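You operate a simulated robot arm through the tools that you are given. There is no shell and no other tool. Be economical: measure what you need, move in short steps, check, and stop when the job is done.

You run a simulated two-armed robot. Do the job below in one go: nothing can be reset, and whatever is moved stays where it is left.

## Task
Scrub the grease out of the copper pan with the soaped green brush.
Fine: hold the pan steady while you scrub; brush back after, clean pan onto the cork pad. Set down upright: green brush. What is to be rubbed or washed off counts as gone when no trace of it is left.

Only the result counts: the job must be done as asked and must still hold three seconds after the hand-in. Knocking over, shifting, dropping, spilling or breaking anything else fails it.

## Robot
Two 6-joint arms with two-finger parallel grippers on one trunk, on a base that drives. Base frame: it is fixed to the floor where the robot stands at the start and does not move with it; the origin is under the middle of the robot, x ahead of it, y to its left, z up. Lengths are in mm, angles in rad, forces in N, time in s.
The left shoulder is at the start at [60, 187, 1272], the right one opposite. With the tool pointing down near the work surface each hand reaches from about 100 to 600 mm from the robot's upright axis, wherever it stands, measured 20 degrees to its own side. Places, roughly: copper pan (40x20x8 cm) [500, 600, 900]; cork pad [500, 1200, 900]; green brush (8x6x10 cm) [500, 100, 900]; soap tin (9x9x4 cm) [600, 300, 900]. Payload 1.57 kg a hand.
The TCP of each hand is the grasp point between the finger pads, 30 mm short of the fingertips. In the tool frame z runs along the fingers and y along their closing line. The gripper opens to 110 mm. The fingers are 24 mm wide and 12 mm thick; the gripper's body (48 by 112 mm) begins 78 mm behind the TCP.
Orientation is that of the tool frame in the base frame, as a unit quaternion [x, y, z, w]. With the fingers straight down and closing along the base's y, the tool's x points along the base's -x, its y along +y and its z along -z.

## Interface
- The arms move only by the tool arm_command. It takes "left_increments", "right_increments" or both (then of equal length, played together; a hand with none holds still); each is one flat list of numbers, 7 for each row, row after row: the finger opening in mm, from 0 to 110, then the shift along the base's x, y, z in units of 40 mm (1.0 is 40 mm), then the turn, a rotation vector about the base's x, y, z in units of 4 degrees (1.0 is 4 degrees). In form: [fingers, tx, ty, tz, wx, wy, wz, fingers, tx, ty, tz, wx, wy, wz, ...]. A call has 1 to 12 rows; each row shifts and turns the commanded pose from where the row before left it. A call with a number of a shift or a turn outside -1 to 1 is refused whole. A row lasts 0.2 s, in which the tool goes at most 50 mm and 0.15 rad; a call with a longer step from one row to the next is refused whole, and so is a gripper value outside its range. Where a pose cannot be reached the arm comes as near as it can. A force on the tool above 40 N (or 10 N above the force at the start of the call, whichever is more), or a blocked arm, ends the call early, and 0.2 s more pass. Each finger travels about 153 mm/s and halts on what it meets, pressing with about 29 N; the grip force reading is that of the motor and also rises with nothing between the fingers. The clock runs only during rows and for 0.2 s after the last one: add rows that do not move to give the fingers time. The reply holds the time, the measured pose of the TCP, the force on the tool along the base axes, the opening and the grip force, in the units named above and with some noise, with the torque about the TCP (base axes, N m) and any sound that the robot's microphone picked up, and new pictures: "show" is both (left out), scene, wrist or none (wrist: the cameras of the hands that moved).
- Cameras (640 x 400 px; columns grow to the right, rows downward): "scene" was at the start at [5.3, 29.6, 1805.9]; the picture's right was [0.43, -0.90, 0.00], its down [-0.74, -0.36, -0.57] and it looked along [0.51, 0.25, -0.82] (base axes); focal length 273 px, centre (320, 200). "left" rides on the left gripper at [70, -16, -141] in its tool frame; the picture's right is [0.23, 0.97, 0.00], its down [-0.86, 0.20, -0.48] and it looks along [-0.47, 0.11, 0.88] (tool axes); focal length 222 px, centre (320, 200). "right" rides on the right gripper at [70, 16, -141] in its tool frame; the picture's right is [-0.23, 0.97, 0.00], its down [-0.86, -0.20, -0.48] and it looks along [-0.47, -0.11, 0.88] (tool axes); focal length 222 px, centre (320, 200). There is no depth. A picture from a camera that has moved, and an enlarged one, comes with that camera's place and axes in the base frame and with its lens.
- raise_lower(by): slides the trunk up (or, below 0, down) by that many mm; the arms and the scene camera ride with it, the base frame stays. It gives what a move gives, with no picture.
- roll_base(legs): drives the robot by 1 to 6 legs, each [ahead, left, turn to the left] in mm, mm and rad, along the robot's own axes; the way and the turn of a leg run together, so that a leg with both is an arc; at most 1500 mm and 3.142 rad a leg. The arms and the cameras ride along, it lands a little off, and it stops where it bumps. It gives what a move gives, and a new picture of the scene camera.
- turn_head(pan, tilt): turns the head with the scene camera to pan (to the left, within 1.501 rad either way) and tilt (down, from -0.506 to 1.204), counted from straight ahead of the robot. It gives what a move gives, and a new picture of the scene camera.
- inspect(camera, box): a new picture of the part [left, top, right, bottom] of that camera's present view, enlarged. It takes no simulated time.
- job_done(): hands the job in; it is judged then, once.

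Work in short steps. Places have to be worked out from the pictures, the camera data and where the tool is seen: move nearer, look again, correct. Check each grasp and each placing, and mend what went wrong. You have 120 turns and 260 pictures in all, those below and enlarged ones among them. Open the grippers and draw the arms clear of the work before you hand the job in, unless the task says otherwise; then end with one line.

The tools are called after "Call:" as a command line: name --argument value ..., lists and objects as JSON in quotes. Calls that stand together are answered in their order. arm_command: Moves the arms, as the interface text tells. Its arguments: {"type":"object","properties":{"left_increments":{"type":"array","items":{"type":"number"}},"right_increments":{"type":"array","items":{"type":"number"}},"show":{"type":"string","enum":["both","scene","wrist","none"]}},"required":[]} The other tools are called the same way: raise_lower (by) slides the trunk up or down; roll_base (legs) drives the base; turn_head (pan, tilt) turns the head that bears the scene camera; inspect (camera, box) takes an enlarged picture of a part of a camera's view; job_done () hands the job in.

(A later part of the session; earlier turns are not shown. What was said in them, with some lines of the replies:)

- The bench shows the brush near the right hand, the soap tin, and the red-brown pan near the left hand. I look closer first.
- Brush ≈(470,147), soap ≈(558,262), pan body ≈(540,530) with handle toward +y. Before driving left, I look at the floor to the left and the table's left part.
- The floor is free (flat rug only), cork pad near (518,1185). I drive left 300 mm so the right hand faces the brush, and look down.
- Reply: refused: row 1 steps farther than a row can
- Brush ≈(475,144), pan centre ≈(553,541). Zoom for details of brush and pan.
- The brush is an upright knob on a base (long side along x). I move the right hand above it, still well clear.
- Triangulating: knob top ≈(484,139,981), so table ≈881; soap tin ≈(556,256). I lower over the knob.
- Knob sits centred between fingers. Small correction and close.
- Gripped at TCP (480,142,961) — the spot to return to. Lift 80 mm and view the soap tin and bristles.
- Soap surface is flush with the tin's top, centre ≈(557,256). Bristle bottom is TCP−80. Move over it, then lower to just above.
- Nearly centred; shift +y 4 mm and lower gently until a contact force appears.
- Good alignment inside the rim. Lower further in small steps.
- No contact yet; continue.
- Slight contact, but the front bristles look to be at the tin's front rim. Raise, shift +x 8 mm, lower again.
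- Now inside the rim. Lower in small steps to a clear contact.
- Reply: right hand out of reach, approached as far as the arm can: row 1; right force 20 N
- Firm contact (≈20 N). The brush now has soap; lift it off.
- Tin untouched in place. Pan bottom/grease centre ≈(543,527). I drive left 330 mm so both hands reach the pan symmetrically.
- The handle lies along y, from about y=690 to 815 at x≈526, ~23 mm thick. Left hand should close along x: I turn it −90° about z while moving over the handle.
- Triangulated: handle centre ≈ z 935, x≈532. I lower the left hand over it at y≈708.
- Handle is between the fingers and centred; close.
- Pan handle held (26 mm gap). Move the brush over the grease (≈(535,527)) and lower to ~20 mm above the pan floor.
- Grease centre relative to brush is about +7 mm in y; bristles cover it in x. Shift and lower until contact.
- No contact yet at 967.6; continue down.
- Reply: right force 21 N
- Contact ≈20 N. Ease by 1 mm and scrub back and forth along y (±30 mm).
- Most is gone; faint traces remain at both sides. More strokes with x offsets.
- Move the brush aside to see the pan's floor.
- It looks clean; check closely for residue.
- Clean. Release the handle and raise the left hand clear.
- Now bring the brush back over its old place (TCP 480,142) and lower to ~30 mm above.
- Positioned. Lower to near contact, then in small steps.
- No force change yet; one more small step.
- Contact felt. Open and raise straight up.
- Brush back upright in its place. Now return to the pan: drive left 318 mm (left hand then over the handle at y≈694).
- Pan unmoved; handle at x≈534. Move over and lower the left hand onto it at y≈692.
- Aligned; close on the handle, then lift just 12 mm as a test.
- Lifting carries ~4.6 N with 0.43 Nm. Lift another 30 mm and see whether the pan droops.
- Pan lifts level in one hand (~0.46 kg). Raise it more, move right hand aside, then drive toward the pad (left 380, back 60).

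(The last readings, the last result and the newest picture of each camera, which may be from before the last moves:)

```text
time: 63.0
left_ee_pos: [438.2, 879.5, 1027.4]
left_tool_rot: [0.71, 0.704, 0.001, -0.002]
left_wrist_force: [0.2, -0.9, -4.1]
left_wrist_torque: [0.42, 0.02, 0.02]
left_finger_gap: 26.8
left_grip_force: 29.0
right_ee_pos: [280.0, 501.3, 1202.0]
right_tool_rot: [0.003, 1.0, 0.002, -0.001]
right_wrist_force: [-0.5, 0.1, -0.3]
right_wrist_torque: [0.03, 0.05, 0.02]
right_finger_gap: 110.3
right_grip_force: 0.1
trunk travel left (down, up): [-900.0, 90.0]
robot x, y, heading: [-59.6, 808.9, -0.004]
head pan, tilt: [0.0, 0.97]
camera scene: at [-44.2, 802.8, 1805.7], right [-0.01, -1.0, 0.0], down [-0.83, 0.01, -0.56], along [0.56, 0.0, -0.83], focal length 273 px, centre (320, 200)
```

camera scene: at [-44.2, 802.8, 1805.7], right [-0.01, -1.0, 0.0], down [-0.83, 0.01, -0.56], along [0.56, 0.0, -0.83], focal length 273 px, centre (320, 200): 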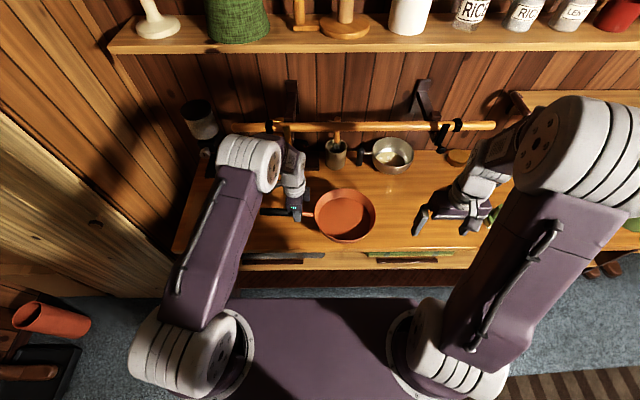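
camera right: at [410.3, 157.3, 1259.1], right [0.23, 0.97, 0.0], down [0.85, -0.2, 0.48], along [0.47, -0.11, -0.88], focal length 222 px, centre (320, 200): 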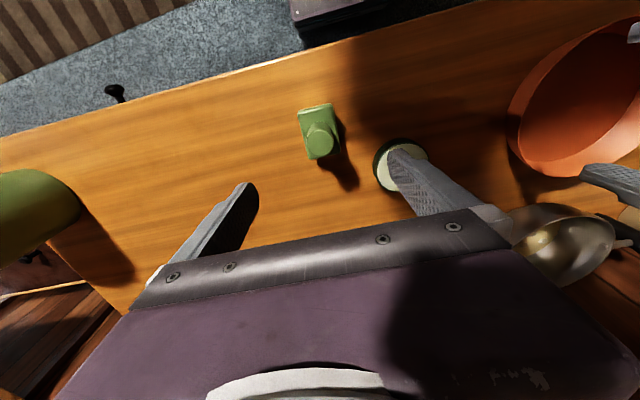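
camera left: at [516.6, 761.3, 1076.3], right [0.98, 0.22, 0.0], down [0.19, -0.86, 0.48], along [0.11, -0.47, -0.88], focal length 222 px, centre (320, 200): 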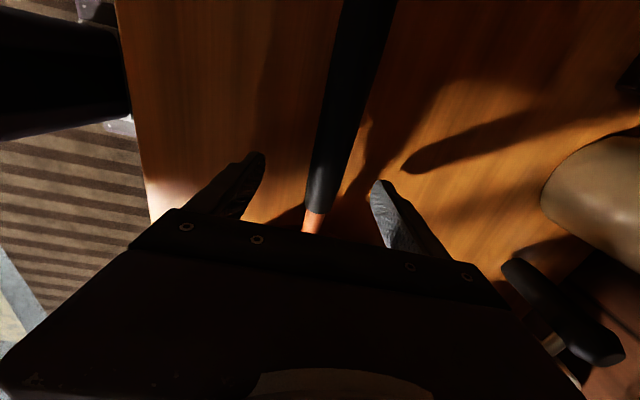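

Pan stable. Now turn the hand +90° so the handle points toward me, while shifting it left (two calls).

Call:
arm_command --left_increments '[0, -0.05, 0.12, 0, 0, 0, 1, 0, -0.05, 0.12, 0, 0, 0, 1, 0, -0.05, 0.12, 0, 0, 0, 1, 0, -0.05, 0.12, 0, 0, 0, 1, 0, -0.05, 0.12, 0, 0, 0, 1, 0, -0.05, 0.12, 0, 0, 0, 1, 0, -0.05, 0.12, 0, 0, 0, 1, 0, -0.05, 0.12, 0, 0, 0, 1, 0, -0.05, 0.12, 0, 0, 0, 1, 0, -0.05, 0.12, 0, 0, 0, 1, 0, -0.05, 0.12, 0, 0, 0, 1, 0, -0.05, 0.12, 0, 0, 0, 1]' --show "scene"

```text
time: 65.6
left_ee_pos: [413.6, 940.3, 1028.8]
left_tool_rot: [0.362, 0.932, 0.0, 0.001]
left_wrist_force: [0.3, -0.6, -5.1]
left_wrist_torque: [0.27, 0.33, -0.06]
left_finger_gap: 26.7
left_grip_force: 28.6
right_ee_pos: [278.4, 505.0, 1204.7]
right_tool_rot: [0.003, 1.0, 0.0, 0.0]
right_wrist_force: [0.0, 0.4, 0.5]
right_wrist_torque: [0.01, -0.01, -0.01]
right_finger_gap: 110.0
right_grip_force: 0.0
trunk travel left (down, up): [-900.0, 90.0]
robot x, y, heading: [-59.9, 808.8, -0.006]
head pan, tilt: [0.0, 0.97]
camera scene: at [-45.7, 809.0, 1805.8], right [-0.01, -1.0, 0.0], down [-0.83, 0.01, -0.56], along [0.56, 0.0, -0.83], focal length 273 px, centre (320, 200)
```

scene: 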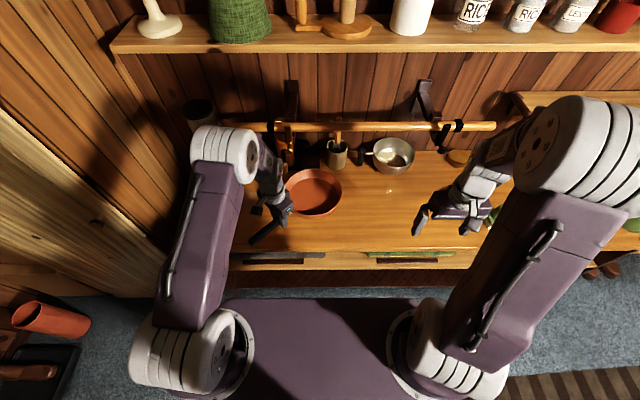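

Halfway, stable. Continue the turn.

Call:
arm_command --left_increments '[0, -0.05, 0.12, 0, 0, 0, 1, 0, -0.05, 0.12, 0, 0, 0, 1, 0, -0.05, 0.12, 0, 0, 0, 1, 0, -0.05, 0.12, 0, 0, 0, 1, 0, -0.05, 0.12, 0, 0, 0, 1, 0, -0.05, 0.12, 0, 0, 0, 1, 0, -0.05, 0.12, 0, 0, 0, 1, 0, -0.05, 0.12, 0, 0, 0, 1, 0, -0.05, 0.12, 0, 0, 0, 1, 0, -0.05, 0.12, 0, 0, 0, 1, 0, 0, 0, 0, 0, 0, 0.6, 0, 0, 0, 0, 0, 0, 0]' --show "none"

Call:
roll_base --legs '[[-60, 0, 0], [0, 190, 0]]'

Call:
turn_head --pan 0.3 --tilt 0.9

```text
time: 68.2
left_ee_pos: [393.1, 988.4, 1029.7]
left_tool_rot: [-0.001, 1.0, 0.0, 0.0]
left_wrist_force: [0.1, 0.8, -4.2]
left_wrist_torque: [-0.03, 0.39, 0.02]
left_finger_gap: 26.7
left_grip_force: 29.3
right_ee_pos: [279.4, 505.4, 1205.0]
right_tool_rot: [0.003, 1.0, 0.0, 0.0]
right_wrist_force: [-0.1, 0.4, -0.3]
right_wrist_torque: [-0.02, 0.02, -0.01]
right_finger_gap: 109.9
right_grip_force: 0.0
trunk travel left (down, up): [-900.0, 90.0]
robot x, y, heading: [-57.7, 810.5, -0.004]
head pan, tilt: [0.0, 0.97]
```

```text
time: 70.3
left_ee_pos: [333.9, 1172.7, 1029.8]
left_tool_rot: [-0.001, 1.0, 0.001, -0.001]
left_wrist_force: [0.2, -1.1, -4.2]
left_wrist_torque: [0.04, 0.43, 0.0]
left_finger_gap: 26.6
left_grip_force: 28.7
right_ee_pos: [220.1, 689.3, 1204.1]
right_tool_rot: [0.002, 1.0, 0.001, -0.001]
right_wrist_force: [0.4, 0.2, 1.0]
right_wrist_torque: [0.05, -0.01, -0.02]
right_finger_gap: 110.0
right_grip_force: 0.1
trunk travel left (down, up): [-900.0, 90.0]
robot x, y, heading: [-114.9, 999.6, -0.002]
head pan, tilt: [0.0, 0.97]
camera scene: at [-104.9, 990.0, 1805.8], right [0.0, -1.0, 0.0], down [-0.83, 0.01, -0.56], along [0.56, 0.0, -0.83], focal length 273 px, centre (320, 200)
```

scene: 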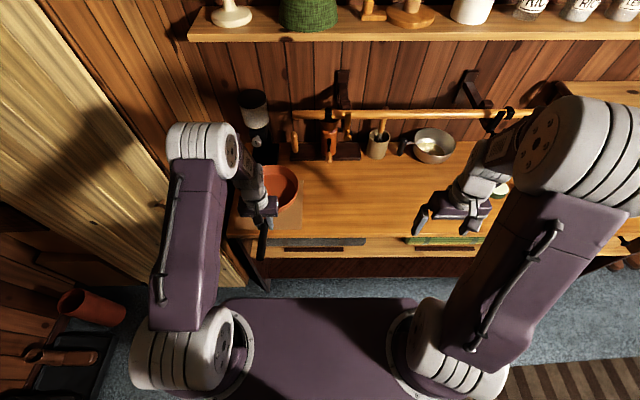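

```text
time: 71.1
left_ee_pos: [332.9, 1176.8, 1029.0]
left_tool_rot: [0.0, 1.0, 0.0, -0.001]
left_wrist_force: [0.7, -0.5, -4.4]
left_wrist_torque: [-0.04, 0.45, -0.01]
left_finger_gap: 26.6
left_grip_force: 29.4
right_ee_pos: [219.2, 692.5, 1205.2]
right_tool_rot: [0.002, 1.0, -0.001, -0.001]
right_wrist_force: [0.1, -0.6, -0.1]
right_wrist_torque: [0.01, -0.01, 0.01]
right_finger_gap: 110.0
right_grip_force: 0.1
trunk travel left (down, up): [-900.0, 90.0]
robot x, y, heading: [-119.2, 997.6, -0.002]
head pan, tilt: [0.3, 0.901]
camera scene: at [-104.4, 1019.3, 1810.9], right [0.29, -0.96, 0.0], down [-0.75, -0.23, -0.62], along [0.59, 0.18, -0.78], focal length 273 px, centre (320, 200)
```

scene: 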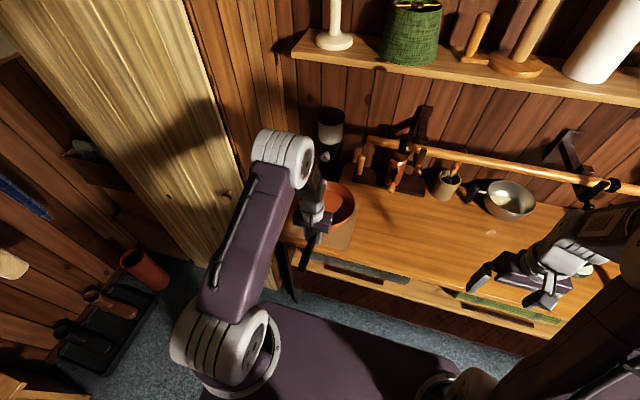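

Now inspect pad versus pan.

Call:
inspect --camera "scene" --box '[270, 150, 390, 270]'

Call:
inspect --camera "left" --box '[0, 0, 640, 400]'

```text
3.33 times, centred on (330, 210) of scene
camera zoom: at [-104.4, 1019.3, 1810.9], right [0.29, -0.96, 0.0], down [-0.75, -0.23, -0.62], along [0.59, 0.18, -0.78], focal length 909 px, centre (287, 167)
```

zoom: 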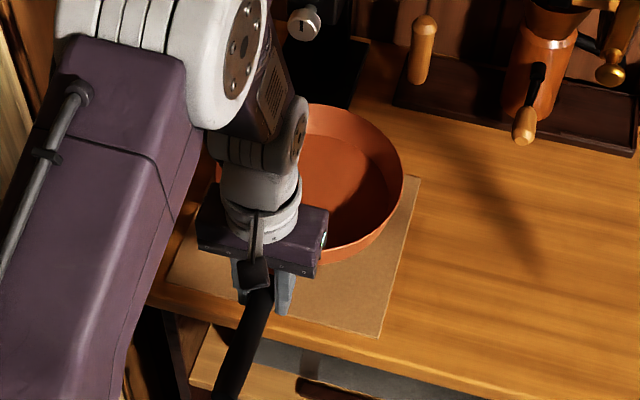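

```text
1.00 times, centred on (320, 200) of left (not enlarged: the box is as wide or as high as the picture)
camera zoom: at [262.9, 1160.5, 1170.6], right [-0.23, 0.97, 0.0], down [0.86, 0.2, 0.48], along [0.46, 0.11, -0.88], focal length 222 px, centre (320, 200)
```

zoom: 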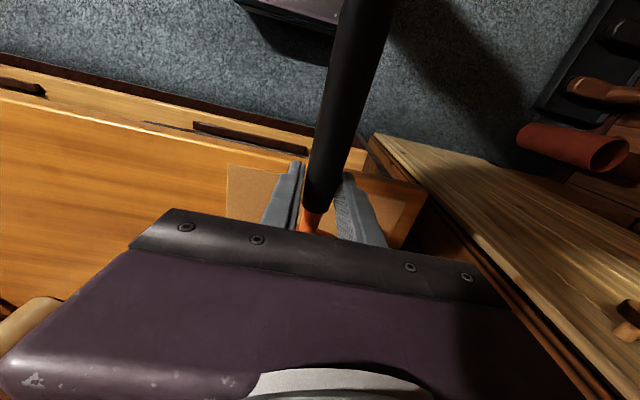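

Pad spans about x 390–630, y 1063–1308 (centre ≈(510,1185)); pan centre now ≈(494,1177). Shift +16/+8 and lower to ~15 mm above.

Call:
arm_command --left_increments '[0, 0.2, 0.1, -0.5, 0, 0, 0, 0, 0.2, 0.1, -0.5, 0, 0, 0, 0, 0, 0, -0.5, 0, 0, 0, 0, 0, 0, -0.35, 0, 0, 0, 0, 0, 0, 0, 0, 0, 0]' --show "none"

Call:
inspect --camera "scene" --box '[270, 150, 390, 270]'

Call:
inspect --camera "left" --box '[160, 60, 480, 260]'

```text
time: 72.3
left_ee_pos: [348.9, 1184.5, 953.6]
left_tool_rot: [-0.001, 1.0, 0.0, -0.001]
left_wrist_force: [0.7, 0.1, -4.1]
left_wrist_torque: [0.02, 0.42, 0.03]
left_finger_gap: 26.6
left_grip_force: 29.3
right_ee_pos: [219.8, 694.0, 1204.3]
right_tool_rot: [0.001, 1.0, -0.001, -0.001]
right_wrist_force: [0.3, -0.1, -0.5]
right_wrist_torque: [-0.01, 0.01, -0.01]
right_finger_gap: 110.2
right_grip_force: 0.0
trunk travel left (down, up): [-900.0, 90.0]
robot x, y, heading: [-115.2, 998.5, -0.007]
head pan, tilt: [0.3, 0.901]
```

```text
3.33 times, centred on (330, 210) of scene
camera zoom: at [-104.9, 1018.4, 1810.9], right [0.29, -0.96, 0.0], down [-0.75, -0.23, -0.62], along [0.59, 0.18, -0.78], focal length 909 px, centre (287, 167)
```

zoom: 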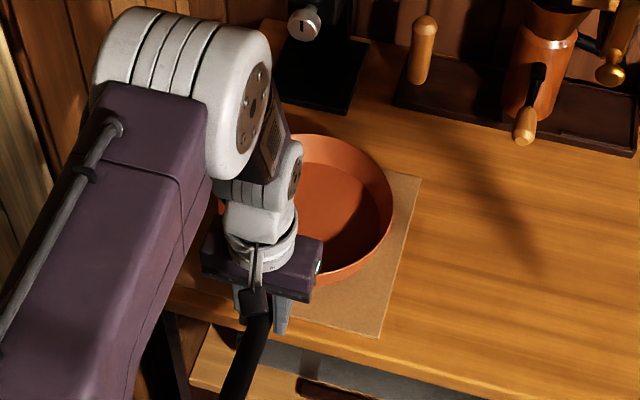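

```text
2.00 times, centred on (320, 160) of left
camera zoom: at [278.5, 1168.0, 1096.0], right [-0.23, 0.97, 0.0], down [0.85, 0.2, 0.48], along [0.47, 0.11, -0.88], focal length 444 px, centre (320, 280)
```

zoom: 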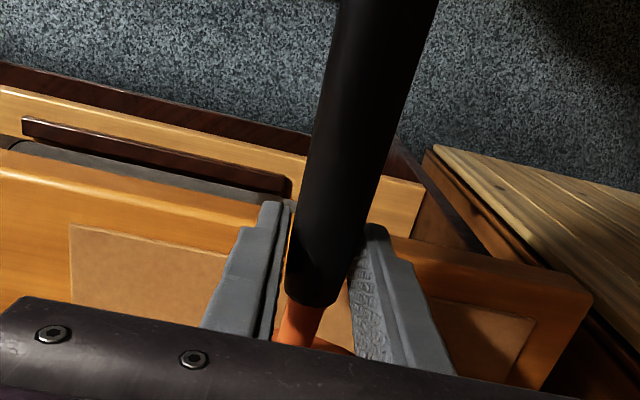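

Pad corners now at y 1063 and 1319: centre ≈(513,1190). Shift +4/+5 and lower in small steps until contact.

Call:
arm_command --left_increments '[0, 0.1, 0.12, -0.15, 0, 0, 0, 0, 0, 0, 0, 0, 0, 0]' --show "none"

Call:
arm_command --left_increments '[0, 0, 0, -0.1, 0, 0, 0, 0, 0, 0, 0, 0, 0, 0]' --show "none"

Call:
arm_command --left_increments '[0, 0, 0, -0.06, 0, 0, 0, 0, 0, 0, 0, 0, 0, 0]' --show "none"

```text
time: 72.9
left_ee_pos: [353.0, 1188.8, 948.6]
left_tool_rot: [-0.001, 1.0, 0.0, -0.001]
left_wrist_force: [0.1, -0.5, -5.1]
left_wrist_torque: [0.04, 0.44, -0.02]
left_finger_gap: 26.5
left_grip_force: 29.3
right_ee_pos: [218.9, 693.1, 1203.7]
right_tool_rot: [0.002, 1.0, 0.001, 0.0]
right_wrist_force: [-0.6, 0.0, -0.7]
right_wrist_torque: [0.03, 0.02, -0.03]
right_finger_gap: 110.0
right_grip_force: 0.0
trunk travel left (down, up): [-900.0, 90.0]
robot x, y, heading: [-117.1, 995.7, -0.003]
head pan, tilt: [0.3, 0.901]
```

```text
time: 73.5
left_ee_pos: [352.4, 1189.4, 943.5]
left_tool_rot: [-0.001, 1.0, 0.0, 0.0]
left_wrist_force: [0.6, -0.7, -4.8]
left_wrist_torque: [0.03, 0.42, -0.01]
left_finger_gap: 26.3
left_grip_force: 28.9
right_ee_pos: [219.2, 693.0, 1204.3]
right_tool_rot: [0.002, 1.0, -0.001, 0.0]
right_wrist_force: [1.1, 0.1, -1.2]
right_wrist_torque: [0.02, 0.02, -0.01]
right_finger_gap: 110.1
right_grip_force: 0.0
trunk travel left (down, up): [-900.0, 90.0]
robot x, y, heading: [-118.5, 996.1, -0.001]
head pan, tilt: [0.3, 0.901]
```

```text
time: 74.1
left_ee_pos: [352.9, 1189.2, 941.8]
left_tool_rot: [-0.001, 1.0, 0.0, 0.001]
left_wrist_force: [0.0, -0.2, -4.7]
left_wrist_torque: [0.01, 0.45, 0.0]
left_finger_gap: 26.3
left_grip_force: 29.8
right_ee_pos: [218.8, 692.0, 1204.7]
right_tool_rot: [0.002, 1.0, 0.0, 0.0]
right_wrist_force: [0.1, -0.9, 0.1]
right_wrist_torque: [-0.01, 0.02, 0.01]
right_finger_gap: 109.9
right_grip_force: 0.1
trunk travel left (down, up): [-900.0, 90.0]
robot x, y, heading: [-120.4, 1000.3, 0.001]
head pan, tilt: [0.3, 0.901]
```

Call:
arm_command --left_increments '[0, 0, 0, -0.06, 0, 0, 0, 0, 0, 0, 0, 0, 0, 0]' --show "none"

Call:
arm_command --left_increments '[0, 0, 0, -0.06, 0, 0, 0, 0, 0, 0, 0, 0, 0, 0]' --show "none"

```text
time: 74.7
left_ee_pos: [352.6, 1188.8, 940.5]
left_tool_rot: [-0.002, 1.0, 0.0, 0.001]
left_wrist_force: [0.3, 0.4, 0.6]
left_wrist_torque: [0.01, -0.92, 0.0]
left_finger_gap: 26.4
left_grip_force: 29.1
right_ee_pos: [219.4, 692.2, 1204.8]
right_tool_rot: [0.002, 1.0, 0.0, 0.0]
right_wrist_force: [-0.3, 0.6, 0.2]
right_wrist_torque: [-0.02, 0.0, 0.03]
right_finger_gap: 109.8
right_grip_force: 0.0
trunk travel left (down, up): [-900.0, 90.0]
robot x, y, heading: [-116.2, 995.6, -0.012]
head pan, tilt: [0.3, 0.901]
```

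```text
time: 75.3
left_ee_pos: [351.4, 1189.2, 937.3]
left_tool_rot: [0.0, 1.0, 0.0, 0.002]
left_wrist_force: [1.1, 2.0, 9.1]
left_wrist_torque: [0.01, -0.69, 0.06]
left_finger_gap: 26.7
left_grip_force: 29.5
right_ee_pos: [217.6, 692.9, 1205.0]
right_tool_rot: [0.002, 1.0, 0.0, 0.001]
right_wrist_force: [-0.3, 1.1, 0.2]
right_wrist_torque: [0.02, 0.01, 0.02]
right_finger_gap: 110.2
right_grip_force: 0.1
trunk travel left (down, up): [-900.0, 90.0]
robot x, y, heading: [-117.2, 1003.4, -0.001]
head pan, tilt: [0.3, 0.901]
```

Pan rests on the pad. Open gradually and raise the hand straight up.

Call:
arm_command --left_increments '[32, 0, 0, 0.03, 0, 0, 0, 45, 0, 0, 0, 0, 0, 0, 70, 0, 0, 0, 0, 0, 0, 70, 0, 0, 0, 0, 0, 0, 70, 0, 0, 0.9, 0, 0, 0, 70, 0, 0, 0.9, 0, 0, 0, 70, 0, 0, 0.9, 0, 0, 0, 70, 0, 0, 0.9, 0, 0, 0, 70, -1, 0, 0.5, 0, 0, 0, 70, -1, 0, 0, 0, 0, 0]' --show "wrist"

Call:
inspect --camera "scene" --box '[250, 150, 390, 270]'

```text
time: 77.5
left_ee_pos: [270.4, 1190.8, 1104.9]
left_tool_rot: [-0.001, 1.0, 0.0, 0.001]
left_wrist_force: [-0.3, -0.3, 0.4]
left_wrist_torque: [-0.01, -0.01, -0.01]
left_finger_gap: 69.8
left_grip_force: 0.1
right_ee_pos: [217.5, 692.9, 1205.9]
right_tool_rot: [0.002, 1.0, 0.001, 0.002]
right_wrist_force: [-0.7, -0.2, -0.2]
right_wrist_torque: [-0.03, 0.0, 0.0]
right_finger_gap: 109.8
right_grip_force: 0.0
trunk travel left (down, up): [-900.0, 90.0]
robot x, y, heading: [-122.0, 992.9, -0.007]
head pan, tilt: [0.3, 0.901]
camera left: at [199.7, 1174.0, 1247.2], right [-0.23, 0.97, 0.0], down [0.85, 0.2, 0.48], along [0.47, 0.11, -0.88], focal length 222 px, centre (320, 200)
```

left: 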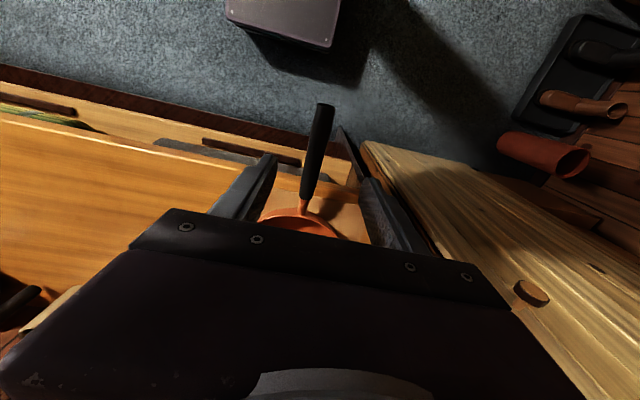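

```text
3.33 times, centred on (320, 210) of scene
camera zoom: at [-108.2, 1018.0, 1810.9], right [0.29, -0.96, 0.0], down [-0.75, -0.23, -0.62], along [0.59, 0.18, -0.78], focal length 909 px, centre (320, 167)
```

zoom: 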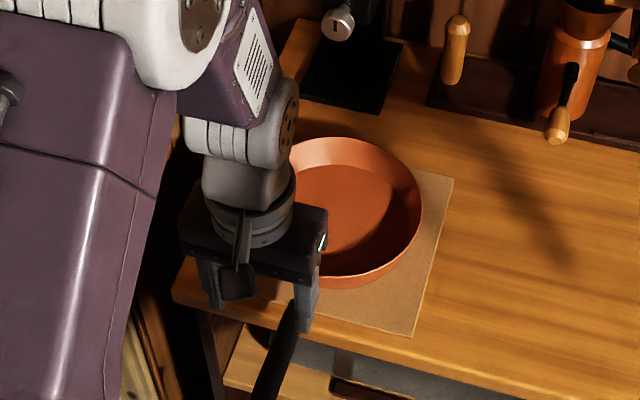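

Pan sits on the pad. Draw the arm clear and take a final look.

Call:
arm_command --left_increments '[90, 0, 0, 0.9, 0, 0, 0, 90, 0, 0, 0.9, 0, 0, 0, 90, 0, -0.8, 0.3, 0, 0, 0, 90, 0, -0.8, 0, 0, 0, 0, 90, 0, -0.8, 0, 0, 0, 0, 90, 0, -0.8, 0, 0, 0, 0]' --show "none"

Call:
roll_base --legs '[[0, -300, 0]]'

Call:
inspect --camera "scene" --box '[100, 120, 340, 270]'

Call:
turn_head --pan -0.6 --tilt 0.8

```text
time: 78.9
left_ee_pos: [269.6, 1060.9, 1187.0]
left_tool_rot: [-0.001, 1.0, 0.0, 0.0]
left_wrist_force: [-0.5, 0.2, -0.3]
left_wrist_torque: [-0.02, 0.01, -0.02]
left_finger_gap: 90.0
left_grip_force: 0.0
right_ee_pos: [218.2, 691.4, 1204.1]
right_tool_rot: [0.002, 1.0, 0.0, 0.0]
right_wrist_force: [-0.1, -0.3, 0.0]
right_wrist_torque: [0.03, 0.03, 0.0]
right_finger_gap: 110.0
right_grip_force: 0.1
trunk travel left (down, up): [-900.0, 90.0]
robot x, y, heading: [-119.7, 998.2, 0.0]
head pan, tilt: [0.3, 0.901]
```

```text
time: 80.9
left_ee_pos: [268.8, 766.7, 1185.9]
left_tool_rot: [-0.003, 1.0, -0.001, -0.001]
left_wrist_force: [-0.2, 0.3, 0.2]
left_wrist_torque: [-0.03, -0.02, 0.01]
left_finger_gap: 90.1
left_grip_force: 0.1
right_ee_pos: [218.0, 398.8, 1204.8]
right_tool_rot: [0.001, 1.0, -0.001, 0.0]
right_wrist_force: [0.5, -0.1, 0.3]
right_wrist_torque: [-0.01, 0.02, 0.01]
right_finger_gap: 110.2
right_grip_force: 0.0
trunk travel left (down, up): [-900.0, 90.0]
robot x, y, heading: [-118.0, 703.2, -0.004]
head pan, tilt: [0.3, 0.901]
camera scene: at [-107.0, 724.3, 1810.9], right [0.29, -0.96, 0.0], down [-0.75, -0.23, -0.62], along [0.59, 0.18, -0.78], focal length 273 px, centre (320, 200)
```

scene: 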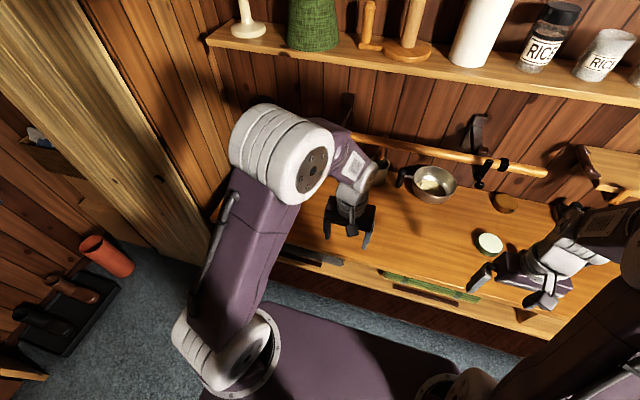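

```text
2.67 times, centred on (220, 195) of scene
camera zoom: at [-107.0, 724.3, 1810.9], right [0.29, -0.96, 0.0], down [-0.75, -0.23, -0.62], along [0.59, 0.18, -0.78], focal length 727 px, centre (587, 213)
```

zoom: 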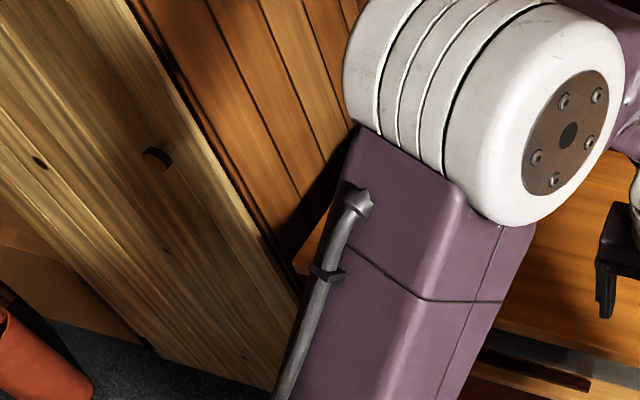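

```text
time: 82.1
left_ee_pos: [268.9, 766.1, 1185.9]
left_tool_rot: [-0.002, 1.0, 0.0, 0.0]
left_wrist_force: [0.0, 0.0, 0.3]
left_wrist_torque: [0.01, -0.01, -0.02]
left_finger_gap: 90.1
left_grip_force: 0.1
right_ee_pos: [218.9, 397.1, 1206.1]
right_tool_rot: [0.0, 1.0, 0.001, 0.0]
right_wrist_force: [1.0, 0.0, 0.7]
right_wrist_torque: [-0.02, 0.02, 0.0]
right_finger_gap: 110.0
right_grip_force: 0.0
trunk travel left (down, up): [-900.0, 90.0]
robot x, y, heading: [-124.3, 699.6, -0.003]
head pan, tilt: [-0.6, 0.799]
camera scene: at [-112.6, 654.1, 1818.9], right [-0.57, -0.82, 0.0], down [-0.59, 0.41, -0.7], along [0.57, -0.39, -0.72], focal length 273 px, centre (320, 200)
```

scene: 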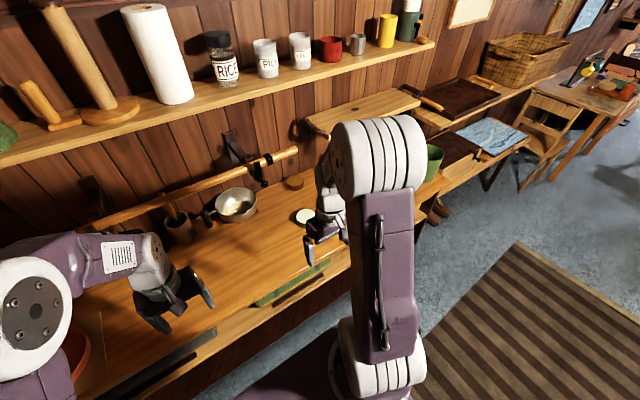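

Check the pan on the pad once more with the left camera, and the brush with the right.

Call:
arm_command --left_increments '[90, -0.8, -0.8, 0, 0, 0, 0, 90, -0.8, -0.8, 0, 0, 0, 0]' --show "wrist"

Call:
turn_head --pan 0.9 --tilt 0.6

Call:
inspect --camera "right" --box '[0, 0, 640, 400]'

```text
time: 82.7
left_ee_pos: [203.4, 701.0, 1187.3]
left_tool_rot: [-0.002, 1.0, 0.001, 0.0]
left_wrist_force: [-0.8, 0.0, -0.1]
left_wrist_torque: [0.01, -0.03, -0.01]
left_finger_gap: 89.7
left_grip_force: 0.0
right_ee_pos: [217.4, 395.3, 1205.0]
right_tool_rot: [0.001, 1.0, 0.001, 0.002]
right_wrist_force: [-1.0, 0.5, -0.7]
right_wrist_torque: [0.02, 0.02, -0.05]
right_finger_gap: 109.8
right_grip_force: 0.0
trunk travel left (down, up): [-900.0, 90.0]
robot x, y, heading: [-118.6, 698.9, 0.001]
head pan, tilt: [-0.6, 0.799]
camera left: at [133.4, 684.0, 1329.1], right [-0.23, 0.97, 0.0], down [0.85, 0.2, 0.48], along [0.47, 0.11, -0.88], focal length 222 px, centre (320, 200)
```

left: 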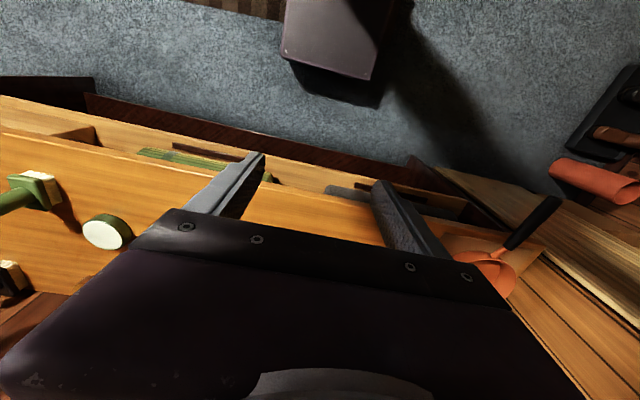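

```text
time: 84.3
left_ee_pos: [206.6, 702.5, 1186.6]
left_tool_rot: [-0.002, 1.0, 0.0, 0.0]
left_wrist_force: [-0.7, 0.2, 0.0]
left_wrist_torque: [-0.01, -0.02, 0.0]
left_finger_gap: 89.9
left_grip_force: 0.0
right_ee_pos: [217.5, 396.0, 1204.5]
right_tool_rot: [0.0, 1.0, 0.0, 0.0]
right_wrist_force: [0.0, 0.3, -0.5]
right_wrist_torque: [0.03, 0.04, -0.02]
right_finger_gap: 109.9
right_grip_force: 0.1
trunk travel left (down, up): [-900.0, 90.0]
robot x, y, heading: [-119.9, 697.8, 0.002]
head pan, tilt: [0.901, 0.6]
camera scene: at [-123.8, 768.1, 1835.7], right [0.78, -0.62, 0.0], down [-0.35, -0.44, -0.82], along [0.51, 0.65, -0.57], focal length 273 px, centre (320, 200)
```

scene: 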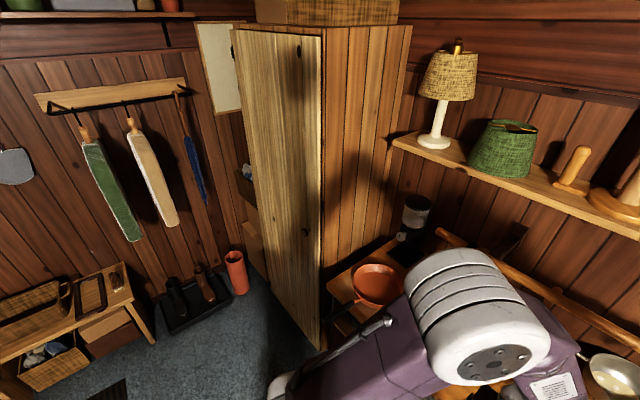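

```text
1.00 times, centred on (320, 200) of right (not enlarged: the box is as wide or as high as the picture)
camera zoom: at [150.1, 411.8, 1345.9], right [0.23, 0.97, 0.0], down [0.85, -0.2, 0.48], along [0.47, -0.11, -0.88], focal length 222 px, centre (320, 200)
```

zoom: 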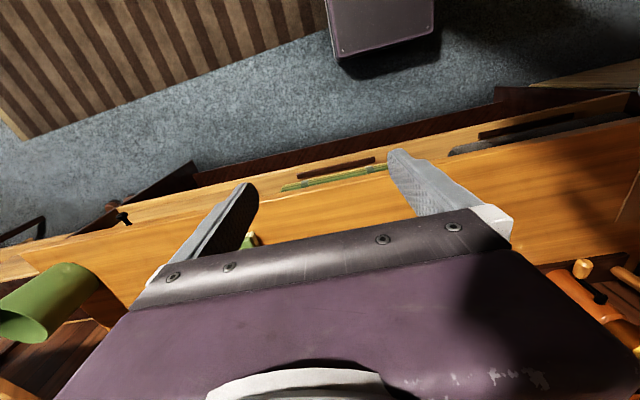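

Pan is on the pad, brush upright in its place, tin undisturbed, arms clear and open. Handing in.

Call:
job_done

```text
The job is handed in.
```

The grease is out of the copper pan with no trace I could see in close-up. The pan sits on the cork pad with its handle pointing toward the robot, and the green brush is upright back where it started. I pressed the brush into the soap tin before scrubbing, and the left hand held the pan by its handle while the right hand scrubbed. The soap tin was not shifted and nothing else was touched; both grippers are open and the arms are clear.
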